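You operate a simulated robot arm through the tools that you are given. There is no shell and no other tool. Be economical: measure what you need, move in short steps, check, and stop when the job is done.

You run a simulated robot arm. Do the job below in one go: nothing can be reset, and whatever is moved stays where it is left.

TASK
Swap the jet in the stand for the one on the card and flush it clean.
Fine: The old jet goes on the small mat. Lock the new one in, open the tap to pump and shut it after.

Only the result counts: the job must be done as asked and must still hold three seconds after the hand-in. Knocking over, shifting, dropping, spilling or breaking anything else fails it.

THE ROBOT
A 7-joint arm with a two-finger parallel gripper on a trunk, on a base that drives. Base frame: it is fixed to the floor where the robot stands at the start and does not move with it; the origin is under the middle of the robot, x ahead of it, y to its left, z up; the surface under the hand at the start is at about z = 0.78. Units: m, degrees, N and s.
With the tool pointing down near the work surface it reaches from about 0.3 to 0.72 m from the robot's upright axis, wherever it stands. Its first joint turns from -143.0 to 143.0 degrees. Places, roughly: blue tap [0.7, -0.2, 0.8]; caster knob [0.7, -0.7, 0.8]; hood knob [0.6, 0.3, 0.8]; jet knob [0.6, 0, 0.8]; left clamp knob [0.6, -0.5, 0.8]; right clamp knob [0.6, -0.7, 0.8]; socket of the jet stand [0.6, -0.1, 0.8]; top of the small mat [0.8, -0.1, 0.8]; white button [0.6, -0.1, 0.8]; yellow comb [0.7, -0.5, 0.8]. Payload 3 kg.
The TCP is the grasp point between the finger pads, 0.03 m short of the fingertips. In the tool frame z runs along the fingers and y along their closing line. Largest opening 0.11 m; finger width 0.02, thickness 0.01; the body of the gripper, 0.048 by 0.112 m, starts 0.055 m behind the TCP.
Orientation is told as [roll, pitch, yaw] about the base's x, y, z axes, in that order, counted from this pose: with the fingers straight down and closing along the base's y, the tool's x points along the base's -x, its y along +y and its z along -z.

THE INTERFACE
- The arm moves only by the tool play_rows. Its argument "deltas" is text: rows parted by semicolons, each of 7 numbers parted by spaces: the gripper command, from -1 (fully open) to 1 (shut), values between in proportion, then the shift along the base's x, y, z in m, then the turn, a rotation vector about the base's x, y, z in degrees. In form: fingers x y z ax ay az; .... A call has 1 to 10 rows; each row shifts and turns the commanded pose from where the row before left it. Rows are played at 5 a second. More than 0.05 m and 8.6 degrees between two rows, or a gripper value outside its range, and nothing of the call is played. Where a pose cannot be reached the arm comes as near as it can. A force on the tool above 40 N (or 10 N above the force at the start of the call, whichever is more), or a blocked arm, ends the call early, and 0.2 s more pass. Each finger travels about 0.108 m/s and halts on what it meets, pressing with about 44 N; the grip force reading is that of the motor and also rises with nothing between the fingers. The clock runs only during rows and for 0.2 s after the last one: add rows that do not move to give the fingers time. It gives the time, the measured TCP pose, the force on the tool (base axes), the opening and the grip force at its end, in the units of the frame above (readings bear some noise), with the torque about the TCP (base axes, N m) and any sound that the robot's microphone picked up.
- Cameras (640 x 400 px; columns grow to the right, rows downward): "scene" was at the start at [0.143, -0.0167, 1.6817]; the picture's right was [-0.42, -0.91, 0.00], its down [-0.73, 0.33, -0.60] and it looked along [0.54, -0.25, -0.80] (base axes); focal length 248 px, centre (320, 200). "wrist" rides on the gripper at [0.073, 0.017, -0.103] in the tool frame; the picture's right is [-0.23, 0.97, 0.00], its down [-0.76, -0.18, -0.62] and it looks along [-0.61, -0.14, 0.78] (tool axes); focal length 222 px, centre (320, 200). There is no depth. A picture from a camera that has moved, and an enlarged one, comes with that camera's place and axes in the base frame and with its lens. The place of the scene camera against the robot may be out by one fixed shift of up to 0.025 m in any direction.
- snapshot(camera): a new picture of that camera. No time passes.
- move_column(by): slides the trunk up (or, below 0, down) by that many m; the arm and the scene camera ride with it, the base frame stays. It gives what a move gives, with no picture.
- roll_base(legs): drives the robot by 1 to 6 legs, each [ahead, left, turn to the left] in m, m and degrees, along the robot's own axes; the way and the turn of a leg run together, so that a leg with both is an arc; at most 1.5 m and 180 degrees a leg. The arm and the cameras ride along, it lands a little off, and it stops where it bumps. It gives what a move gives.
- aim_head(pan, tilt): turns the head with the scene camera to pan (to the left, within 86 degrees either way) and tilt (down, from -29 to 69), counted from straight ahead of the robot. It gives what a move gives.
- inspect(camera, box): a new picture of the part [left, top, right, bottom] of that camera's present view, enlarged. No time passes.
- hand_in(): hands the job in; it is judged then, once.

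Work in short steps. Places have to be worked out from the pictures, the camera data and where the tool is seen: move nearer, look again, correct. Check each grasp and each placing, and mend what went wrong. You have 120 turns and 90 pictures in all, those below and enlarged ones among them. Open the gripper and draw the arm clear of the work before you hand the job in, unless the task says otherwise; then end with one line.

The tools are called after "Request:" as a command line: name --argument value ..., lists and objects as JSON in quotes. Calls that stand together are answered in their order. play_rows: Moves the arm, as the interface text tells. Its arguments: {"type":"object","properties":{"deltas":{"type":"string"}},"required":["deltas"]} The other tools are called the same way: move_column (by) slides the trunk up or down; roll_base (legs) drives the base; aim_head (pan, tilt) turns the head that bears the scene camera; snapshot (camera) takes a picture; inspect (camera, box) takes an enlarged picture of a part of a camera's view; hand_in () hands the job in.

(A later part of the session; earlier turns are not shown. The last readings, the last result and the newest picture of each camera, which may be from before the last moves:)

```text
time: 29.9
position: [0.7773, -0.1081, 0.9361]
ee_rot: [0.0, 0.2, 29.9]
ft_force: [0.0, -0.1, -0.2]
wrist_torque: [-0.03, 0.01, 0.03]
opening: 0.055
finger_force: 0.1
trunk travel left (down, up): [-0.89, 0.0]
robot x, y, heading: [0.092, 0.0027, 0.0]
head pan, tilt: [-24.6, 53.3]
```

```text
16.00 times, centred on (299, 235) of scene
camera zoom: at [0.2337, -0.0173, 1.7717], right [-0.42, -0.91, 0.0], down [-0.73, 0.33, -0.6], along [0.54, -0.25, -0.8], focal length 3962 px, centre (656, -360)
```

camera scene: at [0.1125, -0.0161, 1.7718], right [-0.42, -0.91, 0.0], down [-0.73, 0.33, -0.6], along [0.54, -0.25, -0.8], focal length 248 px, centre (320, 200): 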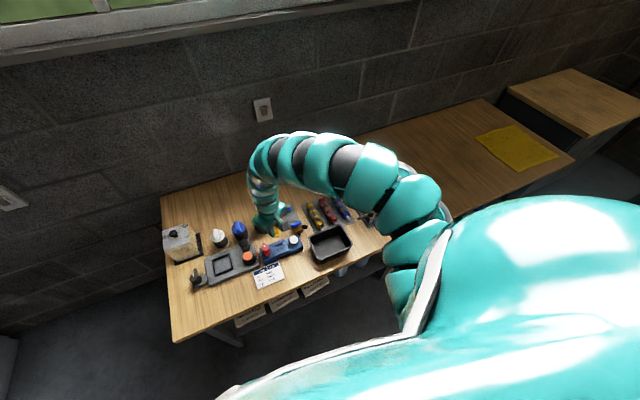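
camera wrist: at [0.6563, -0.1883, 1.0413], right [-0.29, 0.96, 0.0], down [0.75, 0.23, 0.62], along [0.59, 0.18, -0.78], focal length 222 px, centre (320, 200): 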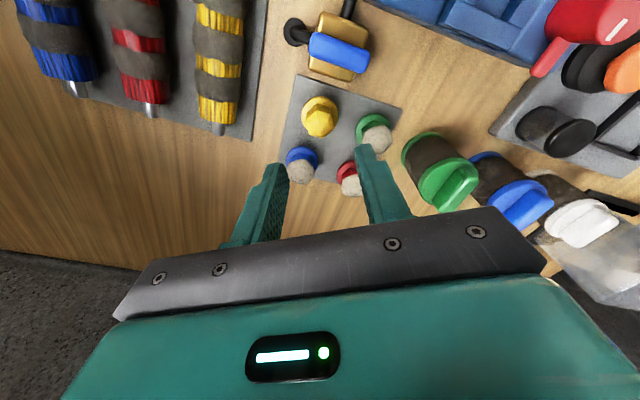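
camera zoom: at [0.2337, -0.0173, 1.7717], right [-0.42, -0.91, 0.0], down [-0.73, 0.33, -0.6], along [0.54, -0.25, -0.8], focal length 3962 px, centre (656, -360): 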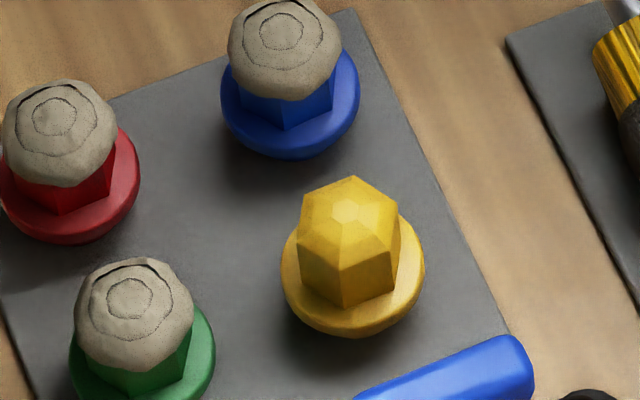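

Red's hex yaw matches yellow's within a few degrees, and it's at ≈(0.7865,−0.107). Align and descend partway.

Request:
play_rows --deltas "0 0.009 0.001 0 0 0 0;0 0 0 -0.035 0 0 0;0 0 0 -0.025 0 0 0;0 0 0 0 0 0 0"

Request:
inspect --camera "wrist" --box '[200, 60, 440, 230]'

Request:
inspect --camera "scene" --box '[250, 200, 320, 250]'

```text
time: 30.9
position: [0.7864, -0.1058, 0.8777]
ee_rot: [-0.1, 0.2, 29.9]
ft_force: [0.5, 0.7, 0.3]
wrist_torque: [0.02, 0.0, -0.02]
opening: 0.055
finger_force: 0.0
trunk travel left (down, up): [-0.89, 0.0]
robot x, y, heading: [0.0894, -0.0001, -0.3]
head pan, tilt: [-24.6, 53.3]
```

```text
2.35 times, centred on (320, 145) of wrist
camera zoom: at [0.7164, -0.1271, 0.9816], right [-0.29, 0.96, 0.0], down [0.75, 0.23, 0.62], along [0.59, 0.18, -0.78], focal length 523 px, centre (320, 329)
```

zoom: 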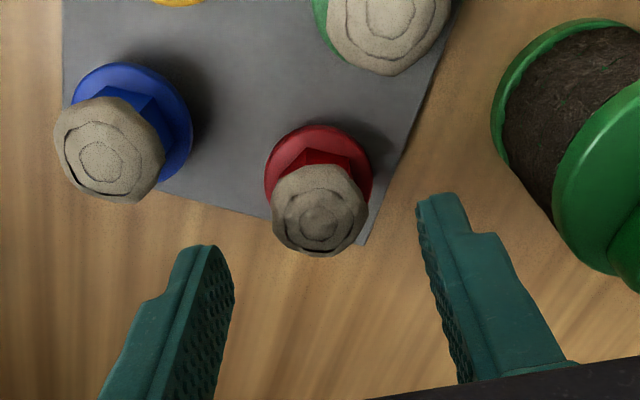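

```text
8.00 times, centred on (285, 225) of scene
camera zoom: at [0.2339, -0.0167, 1.7718], right [-0.42, -0.91, 0.0], down [-0.73, 0.33, -0.6], along [0.54, -0.25, -0.8], focal length 1981 px, centre (600, 0)
```

zoom: 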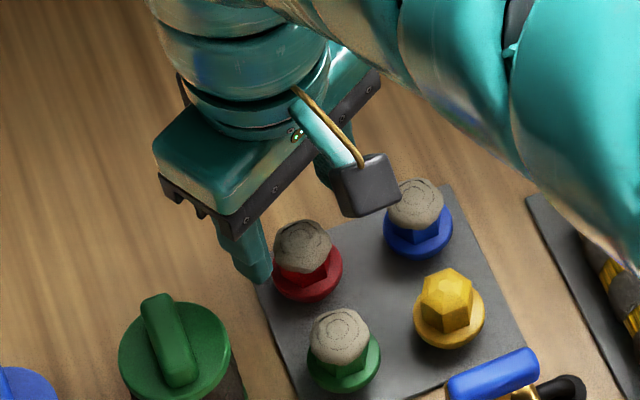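

Alignment matches the computed projection. Descend to grasp height.

Request:
play_rows --deltas "0 0 0 -0.02 0 0 0;0 0 0 -0.018 0 0 0;0 0 0 0 0 0 0"

Request:
inspect --camera "wrist" --box '[200, 60, 440, 230]'

```text
time: 31.7
position: [0.7821, -0.1057, 0.8411]
ee_rot: [0.0, 0.1, 30.0]
ft_force: [0.1, -0.7, -0.5]
wrist_torque: [0.0, 0.01, 0.05]
opening: 0.0551
finger_force: 0.0
out of reach, approached as far as the arm can: row 2
trunk travel left (down, up): [-0.89, 0.0]
robot x, y, heading: [0.0922, -0.0027, 0.1]
head pan, tilt: [-24.6, 53.3]
```

```text
2.35 times, centred on (320, 145) of wrist
camera zoom: at [0.7119, -0.1272, 0.9464], right [-0.29, 0.96, 0.0], down [0.75, 0.23, 0.62], along [0.59, 0.18, -0.78], focal length 523 px, centre (320, 329)
```

zoom: 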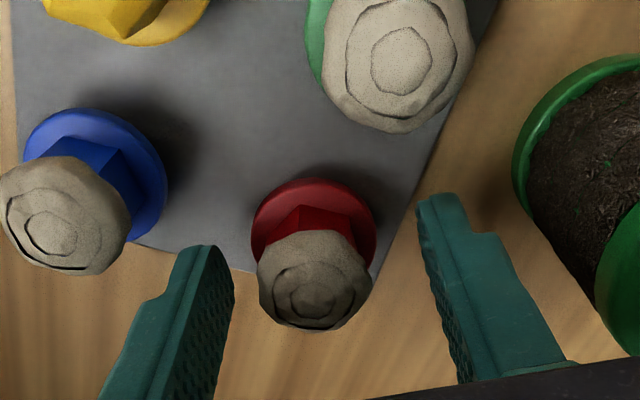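

Reach limit hit. Lift, roll the base ahead 4 cm, and retry.

Request:
play_rows --deltas "0 0 0 0.04 0 0 0;0 0 0 0.03 0 0 0"

Request:
roll_base --legs '[[0.04, 0, 0]]'

```text
time: 32.3
position: [0.7836, -0.1053, 0.9135]
ee_rot: [0.0, 0.2, 29.9]
ft_force: [-0.4, 0.3, -0.7]
wrist_torque: [0.01, 0.02, 0.03]
opening: 0.0552
finger_force: 0.0
trunk travel left (down, up): [-0.89, 0.0]
robot x, y, heading: [0.0932, -0.0006, 0.0]
head pan, tilt: [-24.6, 53.3]
```

```text
time: 33.2
position: [0.825, -0.1056, 0.9103]
ee_rot: [0.0, 0.4, 29.9]
ft_force: [0.4, 0.6, -0.1]
wrist_torque: [-0.04, 0.03, 0.0]
opening: 0.0553
finger_force: 0.0
trunk travel left (down, up): [-0.89, 0.0]
robot x, y, heading: [0.1293, 0.0013, 0.2]
head pan, tilt: [-24.6, 53.3]
```

Request:
play_rows --deltas "0 -0.02 0 0 0 0 0;0 -0.0188 -0.001 0 0 0 0;0 0 0 -0.035 0 0 0;0 0 0 -0.035 0 0 0;0 0 0 0 0 0 0"

Request:
inspect --camera "wrist" --box '[200, 60, 440, 230]'

```text
time: 34.4
position: [0.7838, -0.1067, 0.8416]
ee_rot: [0.0, 0.2, 29.9]
ft_force: [0.1, -1.1, -0.1]
wrist_torque: [-0.03, 0.0, 0.0]
opening: 0.055
finger_force: 0.1
trunk travel left (down, up): [-0.89, 0.0]
robot x, y, heading: [0.1313, 0.0006, 0.1]
head pan, tilt: [-24.6, 53.3]
```

```text
2.35 times, centred on (320, 145) of wrist
camera zoom: at [0.7123, -0.1284, 0.9466], right [-0.29, 0.96, 0.0], down [0.75, 0.23, 0.62], along [0.59, 0.18, -0.78], focal length 523 px, centre (320, 329)
```

zoom: 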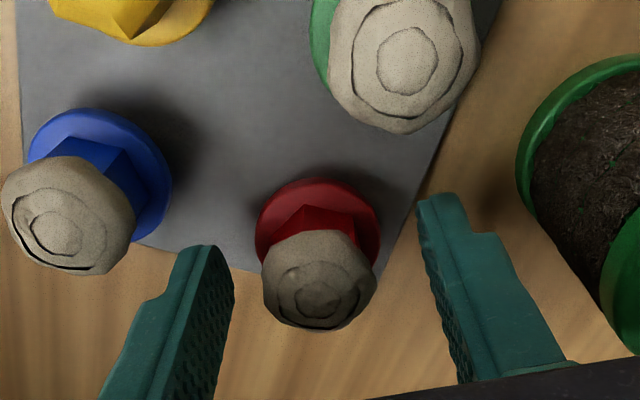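

Shift +3 mm in x, final 4 mm down, then close.

Request:
play_rows --deltas "0 0.003 0 -0.004 0 0 0;0 0 0 0 0 0 0;0.5 0 0 0 0 0 0;0.8 0 0 0 0 0 0;0.8 0 0 0 0 0 0"

Request:
inspect --camera "wrist" --box '[200, 60, 440, 230]'

```text
time: 35.6
position: [0.7882, -0.1067, 0.838]
ee_rot: [0.0, 0.2, 30.0]
ft_force: [2.0, 0.2, 1.8]
wrist_torque: [-0.01, -0.11, -0.03]
opening: 0.0274
finger_force: 43.6
trunk travel left (down, up): [-0.89, 0.0]
robot x, y, heading: [0.1305, 0.0029, 0.0]
head pan, tilt: [-24.6, 53.3]
```

```text
2.35 times, centred on (320, 145) of wrist
camera zoom: at [0.7161, -0.1284, 0.9428], right [-0.29, 0.96, 0.0], down [0.75, 0.23, 0.62], along [0.59, 0.18, -0.78], focal length 523 px, centre (320, 329)
```

zoom: 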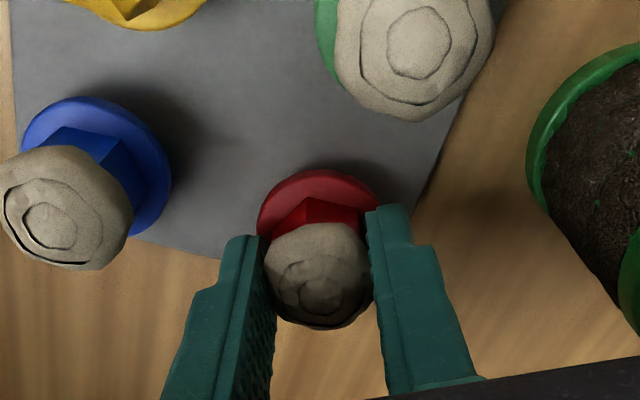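

Gripped at 27.4 mm — same flats as yellow. Lift and roll back.

Request:
play_rows --deltas "0.8 0 0 0.015 0 0 0;0.8 0 0 0.03 0 0 0;0.8 0 0 0.03 0 0 0;0.8 0 0 0.03 0 0 0;0.8 0 0 0.03 0 0 0"

Request:
roll_base --legs '[[-0.16, 0, 0]]'

Request:
snapshot --camera "wrist"

Request:
inspect --camera "scene" --box '[240, 180, 330, 250]'

```text
time: 36.8
position: [0.7859, -0.1072, 0.9736]
ee_rot: [0.0, 0.1, 30.0]
ft_force: [0.2, 0.0, 0.5]
wrist_torque: [0.02, -0.03, -0.01]
opening: 0.0271
finger_force: 43.7
trunk travel left (down, up): [-0.89, 0.0]
robot x, y, heading: [0.131, -0.0027, 0.0]
head pan, tilt: [-24.6, 53.3]
```

```text
time: 38.2
position: [0.6254, -0.1064, 0.9736]
ee_rot: [0.0, 0.1, 29.9]
ft_force: [-0.3, -0.3, -0.4]
wrist_torque: [0.01, -0.01, 0.0]
opening: 0.0272
finger_force: 44.0
trunk travel left (down, up): [-0.89, 0.0]
robot x, y, heading: [-0.0308, -0.0014, -0.0]
head pan, tilt: [-24.6, 53.3]
```

```text
45 pictures are left
camera wrist: at [0.5541, -0.1274, 1.0783], right [-0.29, 0.96, 0.0], down [0.75, 0.23, 0.62], along [0.59, 0.18, -0.78], focal length 222 px, centre (320, 200)
```

wrist: 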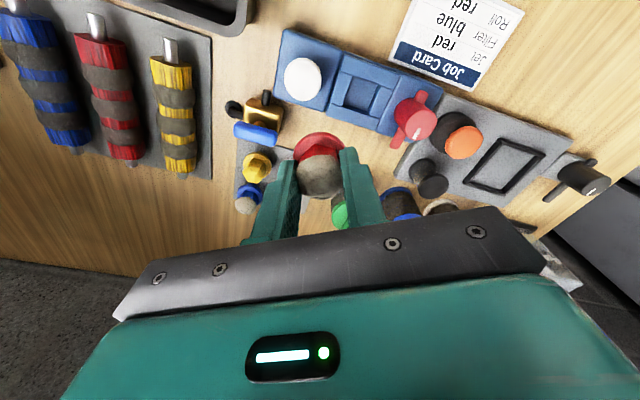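

```text
5.71 times, centred on (285, 215) of scene
camera zoom: at [0.1111, -0.0166, 1.7719], right [-0.42, -0.91, 0.0], down [-0.73, 0.33, -0.6], along [0.54, -0.25, -0.8], focal length 1415 px, centre (520, 114)
```

zoom: 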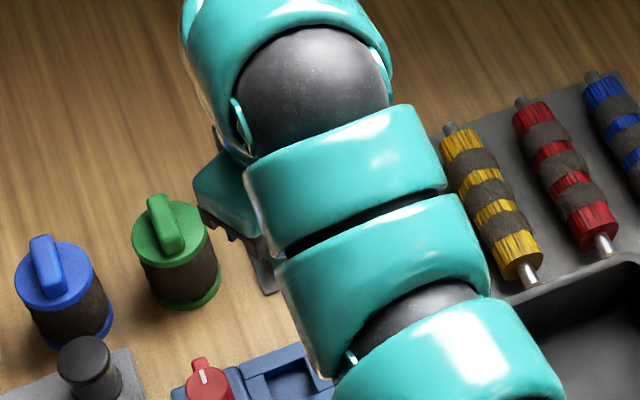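

Jet sits in the hand as yellow did (within 1 mm). Move above the socket at (0.599,−0.071) and lower partway.

Request:
play_rows --deltas "0.8 -0.013 0.0177 0 0 0 0;0.8 -0.0134 0.0177 0 0 0 0;0.8 0 0 -0.04 0 0 0;0.8 0 0 -0.035 0 0 0;0.8 0 0 0 0 0 0"

Request:
inspect --camera "wrist" --box '[220, 90, 420, 240]'

```text
time: 39.4
position: [0.6006, -0.0701, 0.8977]
ee_rot: [0.1, 0.2, 30.0]
ft_force: [0.0, -0.1, -0.7]
wrist_torque: [0.02, -0.02, 0.04]
opening: 0.0274
finger_force: 43.7
trunk travel left (down, up): [-0.89, 0.0]
robot x, y, heading: [-0.0314, 0.0015, 0.1]
head pan, tilt: [-24.6, 53.3]
```

```text
2.67 times, centred on (320, 165) of wrist
camera zoom: at [0.5292, -0.0929, 1.0023], right [-0.29, 0.96, 0.0], down [0.75, 0.23, 0.62], along [0.59, 0.18, -0.78], focal length 592 px, centre (320, 293)
```

zoom: 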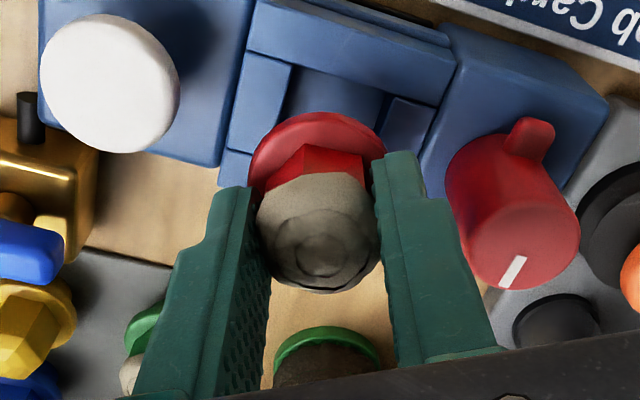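

Aligned with the hole. Lower slowly.

Request:
play_rows --deltas "0.8 -0.0005 -0.0005 -0.015 0 0 0;0.8 0 0 -0.006 0 0 0;0.8 0 0 -0.004 0 0 0;0.8 0 0 0 0 0 0"

```text
time: 40.4
position: [0.6001, -0.0708, 0.8732]
ee_rot: [0.0, 0.1, 30.0]
ft_force: [0.6, -0.7, -0.4]
wrist_torque: [0.01, 0.01, -0.01]
opening: 0.0269
finger_force: 44.1
trunk travel left (down, up): [-0.89, 0.0]
robot x, y, heading: [-0.0292, 0.0022, 0.4]
head pan, tilt: [-24.6, 53.3]
```

Request:
play_rows --deltas "0.8 0 0 -0.003 0 0 0;0.8 0 0 -0.003 0 0 0;0.8 0 0 -0.001 0 0 0;0.8 0 0 0 0 0 0"

Request:
inspect --camera "wrist" --box '[220, 90, 420, 240]'

```text
time: 41.4
position: [0.6002, -0.0712, 0.8683]
ee_rot: [-0.3, 0.2, 29.9]
ft_force: [1.8, -0.4, 6.8]
wrist_torque: [-0.12, -0.1, -0.01]
opening: 0.027
finger_force: 43.8
trunk travel left (down, up): [-0.89, 0.0]
robot x, y, heading: [-0.027, 0.001, -0.0]
head pan, tilt: [-24.6, 53.3]
```

```text
2.67 times, centred on (320, 165) of wrist
camera zoom: at [0.5287, -0.0929, 0.9714], right [-0.29, 0.96, 0.0], down [0.75, 0.23, 0.62], along [0.6, 0.18, -0.78], focal length 592 px, centre (320, 293)
```

zoom: 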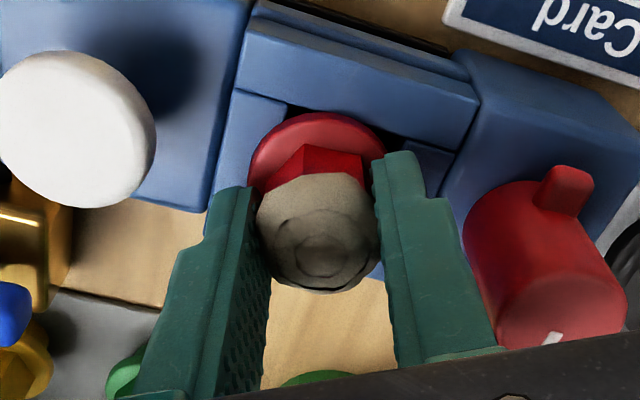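

Light contact ~2 mm above expected seat height; nudge by ~1 mm toward yellow's exact location and press a little.

Request:
play_rows --deltas "0.8 -0.0013 0 0 0 0 0;0.8 0 0.001 0 0 0 0;0.8 0 0 0 0 0 0"

```text
time: 42.2
position: [0.5974, -0.0709, 0.8662]
ee_rot: [0.0, 0.2, 30.0]
ft_force: [2.1, -2.4, 8.6]
wrist_torque: [-0.19, -0.13, -0.04]
opening: 0.0269
finger_force: 44.1
trunk travel left (down, up): [-0.89, 0.0]
robot x, y, heading: [-0.0289, 0.0011, 0.3]
head pan, tilt: [-24.6, 53.3]
```

Reads 0.866 now. Press a further 1.5 mm to confirm it's bottomed.

Request:
play_rows --deltas "0.8 0 0 -0.0015 0 0 0;0.8 0 0 0 0 0 0"

Request:
inspect --camera "wrist" --box '[220, 90, 420, 240]'

```text
time: 42.8
position: [0.5974, -0.0697, 0.8652]
ee_rot: [0.0, 0.2, 30.0]
ft_force: [1.3, -4.1, 15.1]
wrist_torque: [-0.23, -0.09, -0.03]
opening: 0.0273
finger_force: 43.8
trunk travel left (down, up): [-0.89, 0.0]
robot x, y, heading: [-0.0325, 0.0009, -0.0]
head pan, tilt: [-24.6, 53.3]
```

```text
2.67 times, centred on (320, 165) of wrist
camera zoom: at [0.5265, -0.0916, 0.9699], right [-0.29, 0.96, 0.0], down [0.75, 0.23, 0.62], along [0.6, 0.18, -0.78], focal length 592 px, centre (320, 293)
```

zoom: 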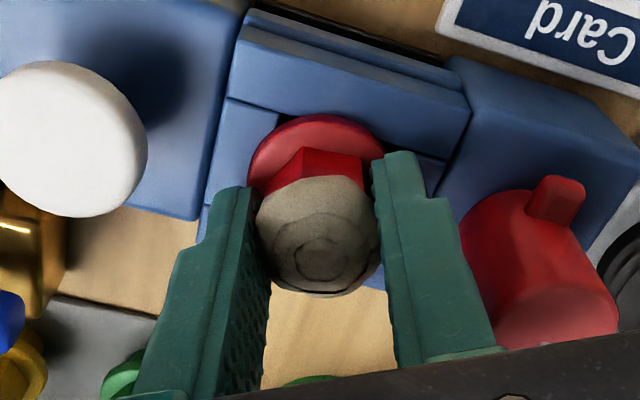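

Now it matches the yellow-seated view, at z 0.865. Release and lift.

Request:
play_rows --deltas "0.8 0 0 0.0015 0 0 0;0.16 0 0 0 0 0 0;0.16 0 0 0 0 0 0;0.16 0 0 0.02 0 0 0;0.16 0 0 0.03 0 0 0;0.16 0 0 0.045 0 0 0;0.16 0 0 0 0 0 0"

Request:
inspect --camera "wrist" --box '[210, 40, 390, 160]'

Request:
inspect --camera "scene" --box '[250, 215, 320, 265]'

```text
time: 44.4
position: [0.5987, -0.0685, 0.9597]
ee_rot: [0.0, 0.2, 30.0]
ft_force: [0.0, -0.3, 0.0]
wrist_torque: [0.0, -0.03, 0.0]
opening: 0.0464
finger_force: 0.1
trunk travel left (down, up): [-0.89, 0.0]
robot x, y, heading: [-0.0301, -0.0, 0.1]
head pan, tilt: [-24.6, 53.3]
```

```text
3.33 times, centred on (300, 100) of wrist
camera zoom: at [0.5269, -0.0911, 1.0657], right [-0.29, 0.96, 0.0], down [0.75, 0.23, 0.62], along [0.59, 0.18, -0.78], focal length 740 px, centre (387, 533)
```

zoom: 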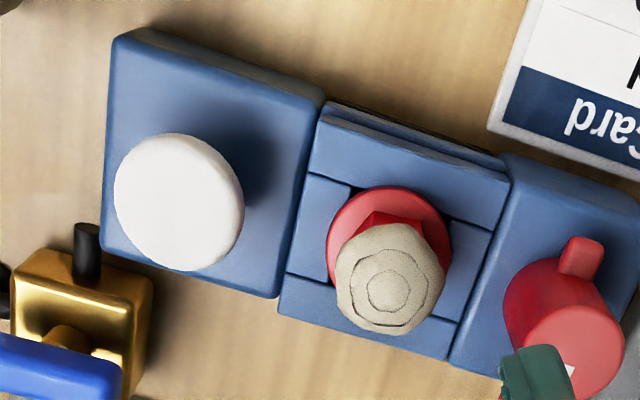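

```text
8.00 times, centred on (285, 240) of scene
camera zoom: at [0.1133, -0.0168, 1.7717], right [-0.42, -0.91, 0.0], down [-0.73, 0.33, -0.6], along [0.54, -0.25, -0.8], focal length 1981 px, centre (600, -120)
```

zoom: 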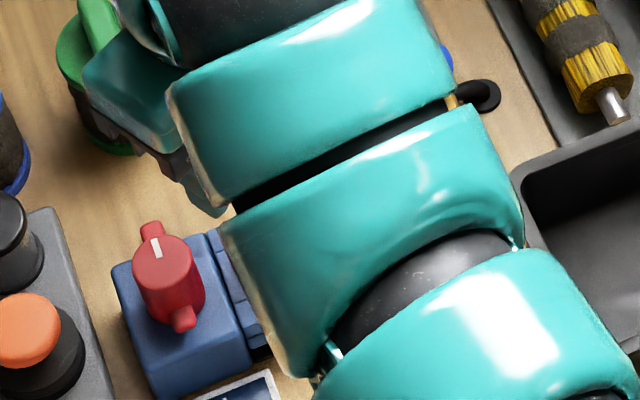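

Red jet is seated flat. Now lock: back over the knob with yaw 30°, descend and grip.

Request:
play_rows --deltas "0.24 0 0.028 0 0 0 0;0.24 0 0.028 0 0 0 0;0.24 0 0 -0.045 0 0 0;0.24 0 0 -0.045 0 0 0;0.24 0 0 0 0 0 0;0.6 0 0 0 0 0 0;0.6 0 0 0 0 0 0;0.6 0 0 0 0 0 0"

Request:
inspect --camera "wrist" --box '[200, 60, 440, 240]'

```text
time: 46.2
position: [0.5984, -0.0143, 0.8714]
ee_rot: [0.0, 0.2, 30.0]
ft_force: [2.0, -4.6, -6.2]
wrist_torque: [0.4, -1.22, -0.04]
opening: 0.0298
finger_force: 45.0
trunk travel left (down, up): [-0.89, 0.0]
robot x, y, heading: [-0.0281, 0.0002, 0.3]
head pan, tilt: [-24.6, 53.3]
```

```text
2.22 times, centred on (320, 150) of wrist
camera zoom: at [0.5276, -0.0356, 0.9755], right [-0.29, 0.96, 0.0], down [0.75, 0.23, 0.62], along [0.59, 0.18, -0.78], focal length 494 px, centre (320, 311)
```

zoom: 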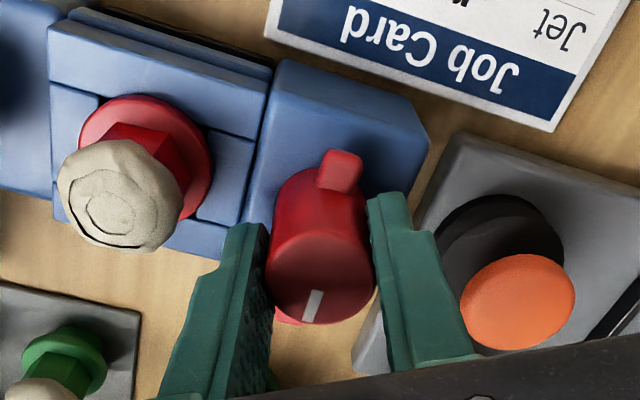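

Gripped. Turn clockwise 90° to lock.

Request:
play_rows --deltas "0.6 0 0 0 0 0 -7.5;0.6 0 0 0 0 0 -7.5;0.6 0 0 0 0 0 -7.5;0.6 0 0 0 0 0 -7.5;0.6 0 0 0 0 0 -7.5;0.6 0 0 0 0 0 -7.5;0.6 0 0 0 0 0 -7.5;0.6 0 0 0 0 0 -7.5;0.6 0 0 0 0 0 -7.5;0.6 0 0 0 0 0 -7.5"

Request:
play_rows --deltas "0.6 0 0 0 0 0 -7.5;0.6 0 0 0 0 0 -7.5;0.6 0 0 0 0 0 0;0.6 0 0 0 0 0 0"

Request:
snapshot --camera "wrist"

```text
time: 48.4
position: [0.5993, -0.014, 0.8706]
ee_rot: [0.0, 0.1, -45.0]
ft_force: [6.6, 3.1, 0.8]
wrist_torque: [0.66, 0.35, 0.02]
opening: 0.0298
finger_force: 45.2
trunk travel left (down, up): [-0.89, 0.0]
robot x, y, heading: [-0.0295, -0.002, 0.0]
head pan, tilt: [-24.6, 53.3]
```

```text
time: 49.4
position: [0.5988, -0.0136, 0.871]
ee_rot: [0.0, 0.3, -60.0]
ft_force: [10.2, 4.9, 5.2]
wrist_torque: [0.32, 0.09, 0.09]
opening: 0.0295
finger_force: 45.1
trunk travel left (down, up): [-0.89, 0.0]
robot x, y, heading: [-0.028, -0.0038, -0.3]
head pan, tilt: [-24.6, 53.3]
```

```text
37 pictures are left
camera wrist: at [0.5773, 0.0576, 0.9755], right [0.96, 0.29, 0.0], down [0.23, -0.75, 0.62], along [0.18, -0.59, -0.78], focal length 222 px, centre (320, 200)
```

wrist: 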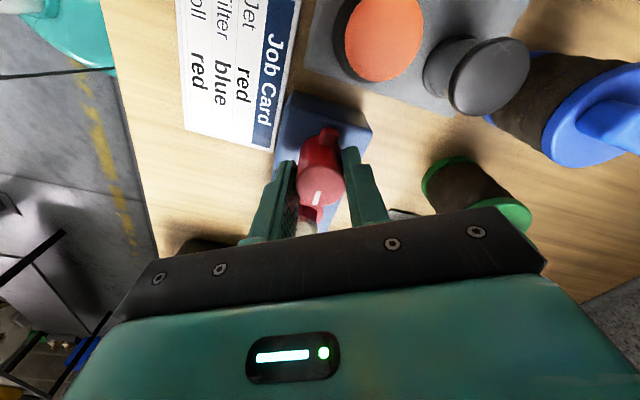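

Knob is back at the original lock angle. Release, lift, and verify.

Request:
play_rows --deltas "0.2 0 0 0 0 0 0;0.2 0 0 0 0 0 0;0.2 0 0 0.04 0 0 0;0.2 0 0 0.046 0 0 0;0.2 0 0 0 0 0 0"

Request:
inspect --camera "wrist" --box '[260, 80, 380, 220]'

```text
time: 50.6
position: [0.5978, -0.0153, 0.9574]
ee_rot: [-0.1, 0.1, -60.0]
ft_force: [0.6, 0.6, 0.3]
wrist_torque: [0.02, 0.0, -0.01]
opening: 0.044
finger_force: 0.1
trunk travel left (down, up): [-0.89, 0.0]
robot x, y, heading: [-0.0289, -0.0002, 0.2]
head pan, tilt: [-24.6, 53.3]
```

```text
2.86 times, centred on (320, 150) of wrist
camera zoom: at [0.5762, 0.0565, 1.0616], right [0.96, 0.29, 0.0], down [0.23, -0.75, 0.62], along [0.18, -0.59, -0.78], focal length 635 px, centre (320, 343)
```

zoom: 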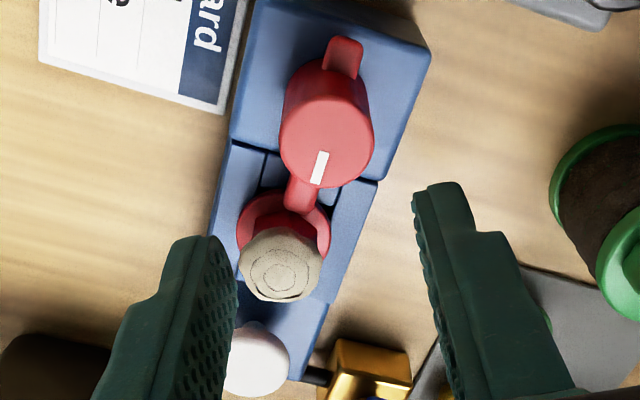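

Locked, bar over the flange. Next the tap: roll ahead 6 cm and bring the camera over it at yaw −90°.

Request:
roll_base --legs '[[0.06, 0, 0]]'

Request:
play_rows --deltas "0.2 0.001 -0.03 0 0 0 -7.5;0.2 0.001 -0.03 0 0 0 -7.5;0.2 0.001 -0.03 0 0 0 -7.5;0.2 0.001 -0.02 0 0 0 -7.5;0.2 0 0 0 0 0 0"

Request:
snapshot --camera "wrist"

```text
time: 51.6
position: [0.66, -0.014, 0.955]
ee_rot: [-0.1, 0.3, -60.1]
ft_force: [-0.1, -0.7, -0.4]
wrist_torque: [-0.05, 0.04, 0.0]
opening: 0.0441
finger_force: 0.0
trunk travel left (down, up): [-0.89, 0.0]
robot x, y, heading: [0.0276, -0.0017, -0.2]
head pan, tilt: [-24.6, 53.3]
```

```text
time: 52.8
position: [0.6625, -0.1246, 0.957]
ee_rot: [0.0, 0.2, -90.1]
ft_force: [-0.3, 0.5, -0.7]
wrist_torque: [-0.03, 0.02, 0.0]
opening: 0.0442
finger_force: 0.1
trunk travel left (down, up): [-0.89, 0.0]
robot x, y, heading: [0.0307, -0.0018, -0.1]
head pan, tilt: [-24.6, 53.3]
```

```text
35 pictures are left
camera wrist: at [0.6789, -0.0521, 1.0615], right [0.97, -0.23, 0.0], down [-0.18, -0.76, 0.62], along [-0.14, -0.6, -0.78], focal length 222 px, centre (320, 200)
```

wrist: 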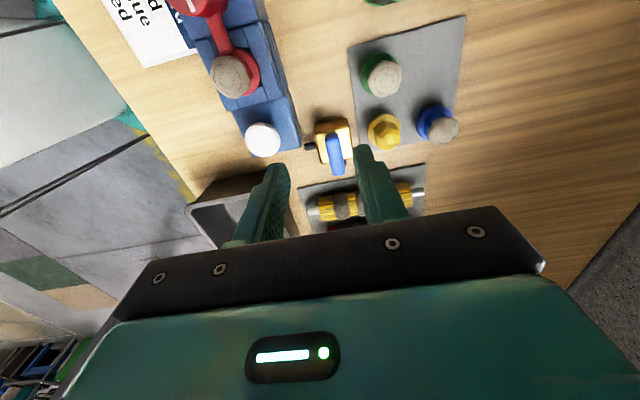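

Request:
inspect --camera "wrist" --box '[290, 100, 390, 200]'

```text
4.00 times, centred on (340, 150) of wrist
camera zoom: at [0.6789, -0.0521, 1.0615], right [0.97, -0.23, 0.0], down [-0.18, -0.76, 0.62], along [-0.14, -0.6, -0.78], focal length 888 px, centre (240, 400)
```

zoom: 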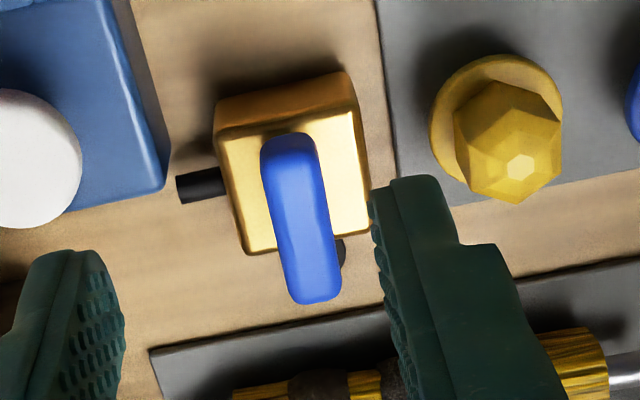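

Tap bar centre ≈(0.670,−0.167), top z≈0.835, lying along y. Move over it and descend partway to refine heights.

Request:
play_rows --deltas "0.2 0.004 -0.021 0 0 0 0;0.2 0.0035 -0.0215 0 0 0 0;0.2 0 0 -0.045 0 0 0;0.2 0 0 0 0 0 0"

Request:
inspect --camera "wrist" --box '[240, 60, 400, 220]'

Request:
inspect --camera "scene" --box '[270, 195, 340, 245]'

```text
time: 53.8
position: [0.6699, -0.1665, 0.9115]
ee_rot: [0.0, 0.2, -89.9]
ft_force: [0.3, -0.3, 0.0]
wrist_torque: [0.01, -0.03, 0.02]
opening: 0.0441
finger_force: 0.1
trunk travel left (down, up): [-0.89, 0.0]
robot x, y, heading: [0.0307, -0.0016, -0.2]
head pan, tilt: [-24.6, 53.3]
```

```text
2.50 times, centred on (320, 140) of wrist
camera zoom: at [0.6863, -0.0951, 1.0163], right [0.97, -0.23, 0.0], down [-0.18, -0.76, 0.62], along [-0.14, -0.6, -0.78], focal length 555 px, centre (320, 350)
```

zoom: 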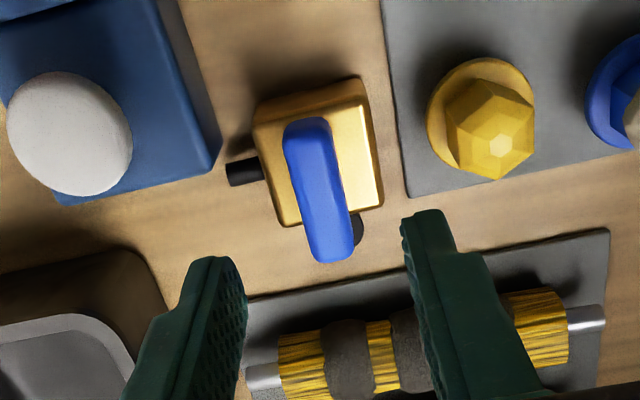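

```text
8.00 times, centred on (305, 220) of scene
camera zoom: at [0.1726, -0.0164, 1.7718], right [-0.42, -0.91, 0.0], down [-0.73, 0.33, -0.6], along [0.54, -0.25, -0.8], focal length 1981 px, centre (440, 40)
```

zoom: 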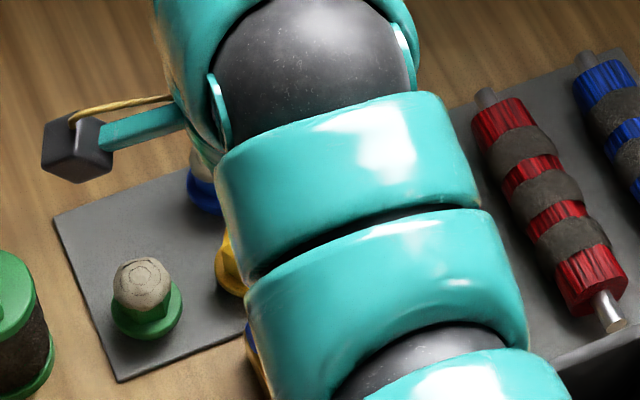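

Handle top ≈0.829. Narrow the fingers to 30 mm and descend to fingertips ≈0.82, then look.

Request:
play_rows --deltas "0.42 0 -0.001 -0.03 0 0 0;0.42 0 0 -0.03 0 0 0;0.42 0 0 0 0 0 0"

Request:
inspect --camera "wrist" --box '[250, 100, 390, 240]'

```text
time: 54.6
position: [0.6686, -0.1687, 0.8513]
ee_rot: [0.0, 0.2, -90.0]
ft_force: [0.5, -0.3, -0.1]
wrist_torque: [0.02, 0.01, 0.01]
opening: 0.0319
finger_force: 0.0
trunk travel left (down, up): [-0.89, 0.0]
robot x, y, heading: [0.0308, -0.0013, 0.1]
head pan, tilt: [-24.6, 53.3]
```

```text
2.86 times, centred on (320, 170) of wrist
camera zoom: at [0.6856, -0.0961, 0.9563], right [0.97, -0.23, 0.0], down [-0.18, -0.76, 0.62], along [-0.14, -0.6, -0.78], focal length 635 px, centre (320, 286)
```

zoom: 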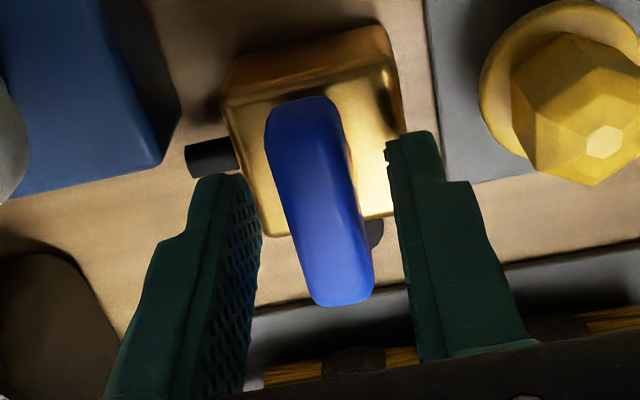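

Well aligned with the tap axis. Close on the handle.

Request:
play_rows --deltas "0.7 0 0 0 0 0 0;0.9 0 0 0 0 0 0;0.9 0 0 0 0 0 0"

```text
time: 55.4
position: [0.6688, -0.1674, 0.8521]
ee_rot: [0.0, 0.2, -89.9]
ft_force: [2.7, -0.8, -1.8]
wrist_torque: [0.05, -0.11, 0.01]
opening: 0.0159
finger_force: 44.9
trunk travel left (down, up): [-0.89, 0.0]
robot x, y, heading: [0.0286, 0.0009, -0.0]
head pan, tilt: [-24.6, 53.3]
```

Handle gripped (16 mm). Try a counter-clockwise turn, gently at first.

Request:
play_rows --deltas "0.9 0 0 0 0 0 5;0.9 0 0 0 0 0 5;0.9 0 0 0 0 0 5;0.9 0 0 0 0 0 0"

Request:
inspect --camera "wrist" --box '[250, 100, 390, 240]'

```text
time: 56.4
position: [0.6694, -0.1671, 0.8518]
ee_rot: [-0.1, 0.3, -74.9]
ft_force: [-0.6, 1.0, 0.7]
wrist_torque: [0.09, 0.04, -0.03]
opening: 0.0156
finger_force: 44.7
trunk travel left (down, up): [-0.89, 0.0]
robot x, y, heading: [0.0286, -0.0009, -0.3]
head pan, tilt: [-24.6, 53.3]
```

```text
2.86 times, centred on (320, 170) of wrist
camera zoom: at [0.6667, -0.0942, 0.9562], right [1.0, 0.03, 0.0], down [0.03, -0.78, 0.62], along [0.02, -0.62, -0.78], focal length 635 px, centre (320, 286)
```

zoom: 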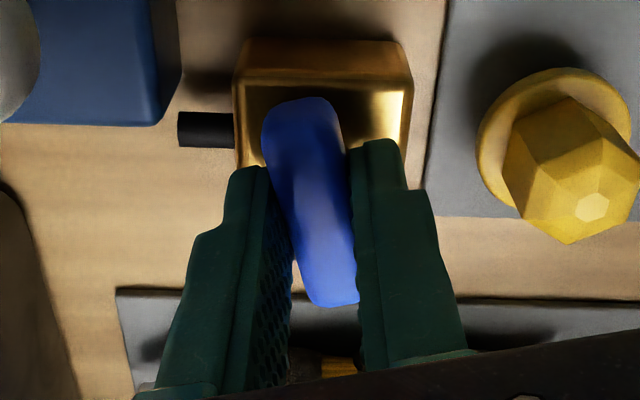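

It turns freely. Continue to 90°.

Request:
play_rows --deltas "0.9 0 0 0 0 0 7.5;0.9 0 0 0 0 0 7.5;0.9 0 0 0 0 0 7.5;0.9 0 0 0 0 0 7.5;0.9 0 0 0 0 0 7.5;0.9 0 0 0 0 0 7.5;0.9 0 0 0 0 0 7.5;0.9 0 0 0 0 0 7.5;0.9 0 0 0 0 0 7.5;0.9 0 0 0 0 0 7.5"

Request:
snapshot --camera "wrist"

```text
time: 58.6
position: [0.6697, -0.1693, 0.8515]
ee_rot: [0.1, 0.3, 0.2]
ft_force: [-9.5, -6.1, -4.3]
wrist_torque: [-0.03, 0.49, -0.05]
opening: 0.0156
finger_force: 45.9
trunk travel left (down, up): [-0.89, 0.0]
robot x, y, heading: [0.0314, -0.0018, 0.1]
head pan, tilt: [-24.6, 53.3]
```

```text
29 pictures are left
camera wrist: at [0.5965, -0.152, 0.9563], right [0.23, 0.97, 0.0], down [0.76, -0.18, 0.62], along [0.6, -0.14, -0.78], focal length 222 px, centre (320, 200)
```

wrist: 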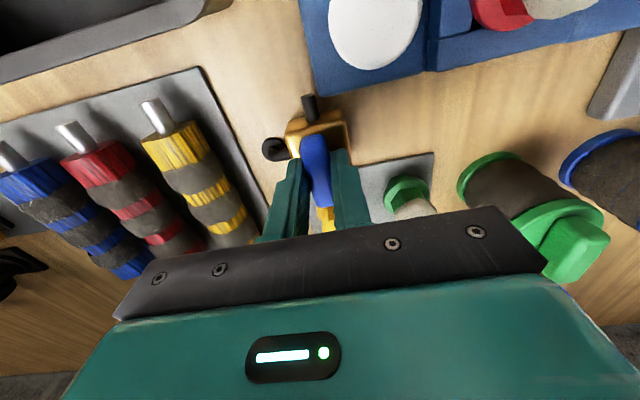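

Tap handle is now along x (no stop felt). Release, lift, and go to the white button at ≈(0.599,−0.131, top 0.841), closing the fingers.

Request:
play_rows --deltas "0.45 0 0 0 0 0 0;0.45 0 0 0 0 0 0;0.45 0 0 0.04 0 0 0;0.45 0 0 0.025 0 0 0;1 -0.024 0.012 0 0 0 0;1 -0.024 0.013 0 0 0 0;1 -0.0215 0.013 0 0 0 0;1 0 0 0 0 0 0"

Request:
snapshot --camera "wrist"

Request:
inspect --camera "scene" --box '[270, 195, 340, 265]'

```text
time: 60.4
position: [0.6005, -0.1305, 0.916]
ee_rot: [0.0, 0.2, 0.0]
ft_force: [0.3, 0.4, -0.3]
wrist_torque: [0.0, 0.01, 0.01]
opening: 0.0001
finger_force: 37.8
trunk travel left (down, up): [-0.89, 0.0]
robot x, y, heading: [0.0326, -0.0019, 0.2]
head pan, tilt: [-24.6, 53.3]
```

```text
28 pictures are left
camera wrist: at [0.5276, -0.1137, 1.0211], right [0.23, 0.97, 0.0], down [0.76, -0.18, 0.62], along [0.6, -0.14, -0.78], focal length 222 px, centre (320, 200)
```

wrist: 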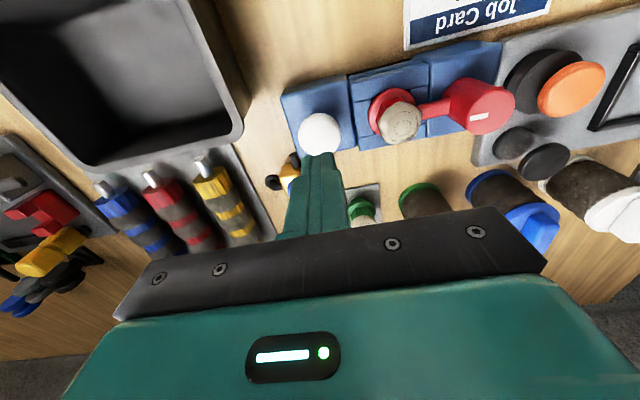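

```text
5.71 times, centred on (305, 230) of scene
camera zoom: at [0.1738, -0.0175, 1.7717], right [-0.42, -0.91, 0.0], down [-0.73, 0.33, -0.6], along [0.54, -0.25, -0.8], focal length 1415 px, centre (406, 29)
```

zoom: 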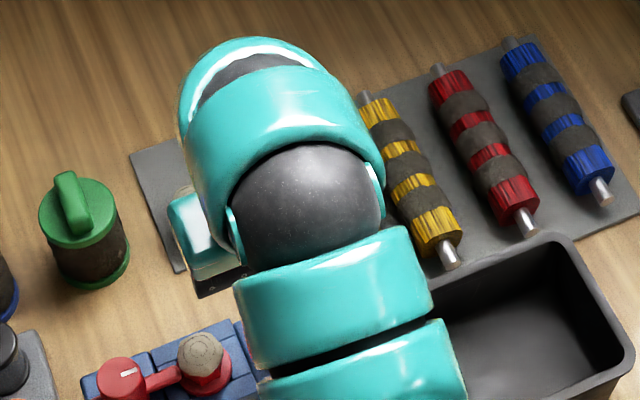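

Aligned on the button. Descend to just above, then press in small steps.

Request:
play_rows --deltas "1 0 0 -0.025 0 0 0;1 0 0 -0.012 0 0 0;1 0 0 -0.004 0 0 0;1 0 0 -0.003 0 0 0;1 0 0 -0.003 0 0 0;1 0 0 0 0 0 0"

```text
time: 61.8
position: [0.6005, -0.1308, 0.8694]
ee_rot: [0.0, 0.2, 0.0]
ft_force: [-0.9, -1.0, 3.4]
wrist_torque: [-0.04, -0.01, 0.02]
opening: 0.0
finger_force: 37.8
trunk travel left (down, up): [-0.89, 0.0]
robot x, y, heading: [0.0278, 0.0023, -0.0]
head pan, tilt: [-24.6, 53.3]
```

Contact starts (3 N). Press further.

Request:
play_rows --deltas "1 0 0 -0.003 0 0 0;1 0 0 -0.003 0 0 0;1 0 0 -0.002 0 0 0;1 0 0 0 0 0 0;1 0 0 0 0 0 0"

```text
time: 63.0
position: [0.5996, -0.1303, 0.862]
ee_rot: [0.0, 0.1, -0.1]
ft_force: [1.8, 0.0, 15.5]
wrist_torque: [-0.03, -0.02, 0.04]
opening: 0.0001
finger_force: 37.3
trunk travel left (down, up): [-0.89, 0.0]
robot x, y, heading: [0.0288, -0.0012, 0.2]
head pan, tilt: [-24.6, 53.3]
```

Spring-like; press deeper and hold.

Request:
play_rows --deltas "1 0 0 -0.002 0 0 0;1 0 0 -0.002 0 0 0;1 0 0 0 0 0 0;1 0 0 0 0 0 0;1 0 0 0 0 0 0"

Request:
inspect --camera "wrist" --box '[260, 60, 480, 220]'

```text
time: 63.9
position: [0.599, -0.131, 0.8617]
ee_rot: [0.0, -0.3, -0.1]
ft_force: [-10.4, -0.1, 30.1]
wrist_torque: [-0.03, 0.34, 0.01]
opening: 0.0001
finger_force: 37.3
trunk travel left (down, up): [-0.89, 0.0]
robot x, y, heading: [0.0293, -0.0015, 0.3]
head pan, tilt: [-24.6, 53.3]
stopped in row 4: the force on the tool passed its limit at 40 N (the readings are from after the stop); the commanded pose is now the measured one
```

```text
2.50 times, centred on (370, 140) of wrist
camera zoom: at [0.5266, -0.1128, 0.9658], right [0.23, 0.97, 0.0], down [0.76, -0.18, 0.63], along [0.61, -0.14, -0.78], focal length 555 px, centre (195, 350)
```

zoom: 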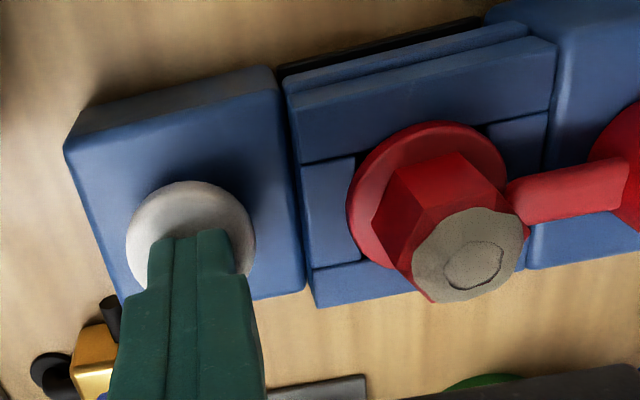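

The dirt is shrinking — the pump works. Release and stroke again a few times.

Request:
play_rows --deltas "1 0 0 0.006 0 0 0;1 0 0 0.006 0 0 0;1 0 0 0 0 0 0;1 0 0 -0.006 0 0 0;1 0 0 -0.005 0 0 0;1 0 0 0 0 0 0;1 0 0 0.006 0 0 0;1 0 0 0.006 0 0 0;1 0 0 0 0 0 0"

Request:
inspect --camera "wrist" --box '[260, 60, 480, 220]'

```text
time: 65.9
position: [0.6009, -0.1296, 0.8725]
ee_rot: [-0.1, 0.0, 0.0]
ft_force: [-0.2, -0.6, 2.9]
wrist_torque: [-0.01, 0.0, 0.02]
opening: 0.0
finger_force: 37.7
trunk travel left (down, up): [-0.89, 0.0]
robot x, y, heading: [0.0336, 0.0033, 0.3]
head pan, tilt: [-24.6, 53.3]
```

```text
2.50 times, centred on (370, 140) of wrist
camera zoom: at [0.5286, -0.1129, 0.9765], right [0.23, 0.97, 0.0], down [0.76, -0.18, 0.62], along [0.61, -0.14, -0.78], focal length 555 px, centre (195, 350)
```

zoom: 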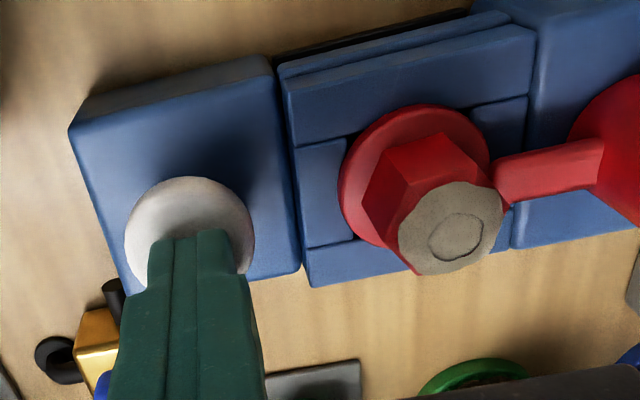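

Slight progress. Fuller strokes: rise fully off, press to the bottom.

Request:
play_rows --deltas "1 0 0 0.006 0 0 0;1 0 0 0 0 0 0;1 0 0 -0.008 0 0 0;1 0 0 -0.0085 0 0 0;1 0 0 0 0 0 0;1 0 0 0 0 0 0"

Request:
inspect --camera "wrist" --box '[260, 60, 480, 220]'

```text
time: 67.3
position: [0.6034, -0.1297, 0.8622]
ee_rot: [0.0, -0.2, -0.2]
ft_force: [4.2, -0.1, 19.3]
wrist_torque: [0.02, -0.04, 0.11]
opening: 0.0
finger_force: 38.1
trunk travel left (down, up): [-0.89, 0.0]
robot x, y, heading: [0.0276, 0.0005, 0.0]
head pan, tilt: [-24.6, 53.3]
```

```text
2.50 times, centred on (370, 140) of wrist
camera zoom: at [0.5288, -0.1126, 0.967], right [0.23, 0.97, 0.0], down [0.76, -0.18, 0.63], along [0.61, -0.14, -0.78], focal length 555 px, centre (195, 350)
```

zoom: 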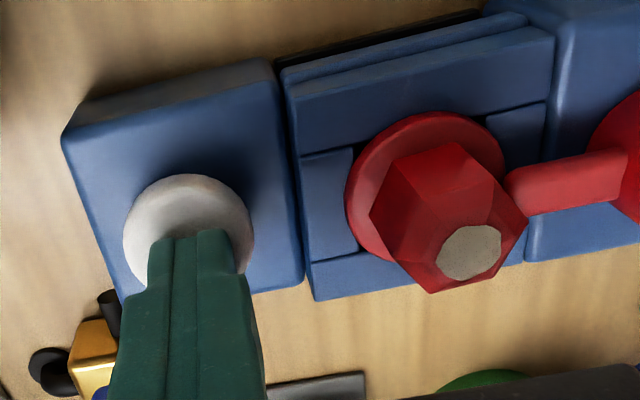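

Each full stroke strips a layer. One more.

Request:
play_rows --deltas "1 0 0 0.008 0 0 0;1 0 0 0.0085 0 0 0;1 0 0 0 0 0 0;1 0 0 -0.008 0 0 0;1 0 0 -0.0085 0 0 0;1 0 0 0 0 0 0;1 0 0 0 0 0 0"

Request:
inspect --camera "wrist" --box '[260, 60, 480, 220]'

```text
time: 68.9
position: [0.6025, -0.1314, 0.8626]
ee_rot: [0.0, -0.2, -0.2]
ft_force: [1.2, -1.1, 19.0]
wrist_torque: [-0.02, 0.05, -0.01]
opening: 0.0003
finger_force: 37.5
trunk travel left (down, up): [-0.89, 0.0]
robot x, y, heading: [0.0327, 0.0024, 0.0]
head pan, tilt: [-24.6, 53.3]
```

```text
2.50 times, centred on (370, 140) of wrist
camera zoom: at [0.5288, -0.1134, 0.967], right [0.23, 0.97, 0.0], down [0.76, -0.18, 0.63], along [0.61, -0.14, -0.78], focal length 555 px, centre (195, 350)
```

zoom: 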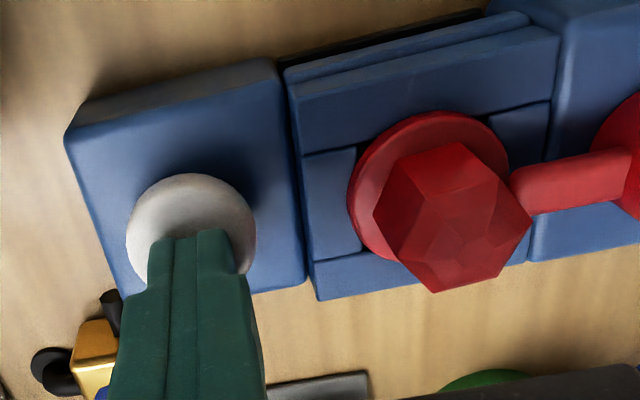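

The jet is clean. Lift off and return over the tap (yaw 0, opening 32 mm).

Request:
play_rows --deltas "1 0 0 0.03 0 0 0;1 0 0 0.025 0 0 0;0.42 0.023 -0.012 0 0 0 0;0.42 0.023 -0.013 0 0 0 0;0.42 0.0235 -0.0125 0 0 0 0;0.42 0 0 0 0 0 0"

Request:
inspect --camera "wrist" --box '[240, 60, 400, 220]'

```text
time: 70.3
position: [0.6702, -0.1669, 0.9175]
ee_rot: [0.0, 0.0, 0.0]
ft_force: [0.4, 0.8, 0.4]
wrist_torque: [0.0, -0.01, 0.0]
opening: 0.0321
finger_force: 0.1
trunk travel left (down, up): [-0.89, 0.0]
robot x, y, heading: [0.0286, 0.0003, 0.4]
head pan, tilt: [-24.6, 53.3]
```

```text
2.50 times, centred on (320, 140) of wrist
camera zoom: at [0.5972, -0.1503, 1.021], right [0.23, 0.97, 0.0], down [0.76, -0.18, 0.62], along [0.61, -0.14, -0.78], focal length 555 px, centre (320, 350)
```

zoom: 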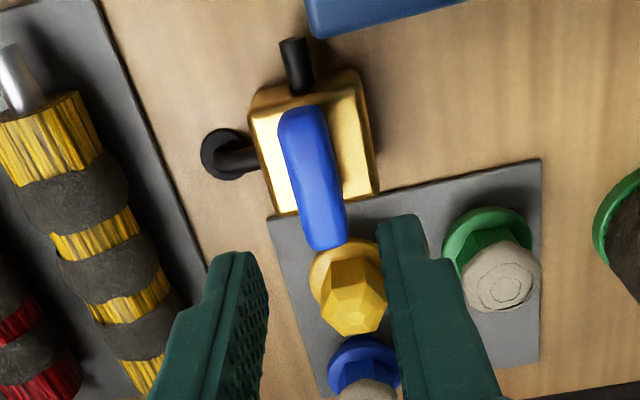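

Shift −y 2.5 mm and descend, grip, then turn back clockwise 90°.

Request:
play_rows --deltas "0.42 0 -0.0025 -0.03 0 0 0;0.42 0 0 -0.035 0 0 0;0.42 0 0 0 0 0 0;0.8 0 0 0 0 0 0;0.9 0 0 0 0 0 0;0.9 0 0 0 0 0 0"

```text
time: 71.7
position: [0.6704, -0.169, 0.8507]
ee_rot: [0.0, 0.1, -0.1]
ft_force: [-3.1, 7.0, -6.7]
wrist_torque: [0.16, -1.09, -0.01]
opening: 0.0158
finger_force: 45.0
trunk travel left (down, up): [-0.89, 0.0]
robot x, y, heading: [0.0287, 0.0016, -0.2]
head pan, tilt: [-24.6, 53.3]
```

Request:
play_rows --deltas "0.9 0 0 0 0 0 -7.5;0.9 0 0 0 0 0 -7.5;0.9 0 0 0 0 0 -7.5;0.9 0 0 0 0 0 -7.5;0.9 0 0 0 0 0 -7.5;0.9 0 0 0 0 0 -7.5;0.9 0 0 0 0 0 -7.5;0.9 0 0 0 0 0 -7.5;0.9 0 0 0 0 0 -7.5;0.9 0 0 0 0 0 -7.5"

Request:
play_rows --deltas "0.9 0 0 0 0 0 -7.5;0.9 0 0 0 0 0 -7.5;0.9 0 0 0 0 0 0;0.42 0 0 0 0 0 0;0.42 0 0 0 0 0 0;0.42 0 0 0.04 0 0 0;0.42 0 0 0.04 0 0 0;0.42 0 0 0 0 0 0"

Request:
inspect --camera "wrist" --box '[240, 60, 400, 220]'

```text
time: 73.9
position: [0.6698, -0.1713, 0.8504]
ee_rot: [-0.2, 0.0, -75.2]
ft_force: [-16.1, 8.8, -19.1]
wrist_torque: [0.52, -0.02, 0.08]
opening: 0.0152
finger_force: 44.7
trunk travel left (down, up): [-0.89, 0.0]
robot x, y, heading: [0.0293, -0.0021, -0.1]
head pan, tilt: [-24.6, 53.3]
```

```text
time: 75.7
position: [0.6706, -0.1718, 0.9321]
ee_rot: [0.1, 0.0, -90.0]
ft_force: [0.3, -0.2, 0.5]
wrist_torque: [-0.01, 0.03, -0.01]
opening: 0.0322
finger_force: 0.1
trunk travel left (down, up): [-0.89, 0.0]
robot x, y, heading: [0.03, -0.0004, 0.2]
head pan, tilt: [-24.6, 53.3]
```

```text
2.50 times, centred on (320, 140) of wrist
camera zoom: at [0.6869, -0.099, 1.0361], right [0.97, -0.23, 0.0], down [-0.18, -0.76, 0.62], along [-0.14, -0.61, -0.78], focal length 555 px, centre (320, 350)
```

zoom: 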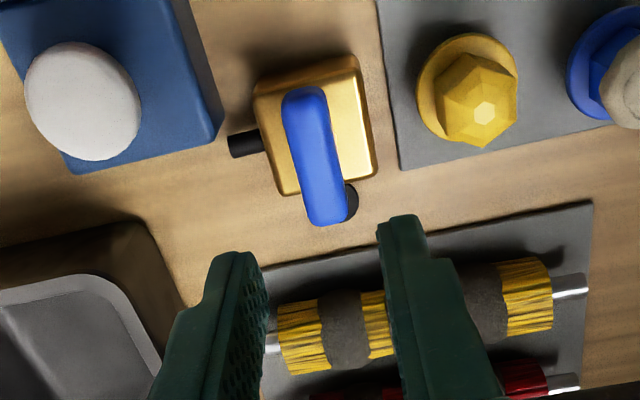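

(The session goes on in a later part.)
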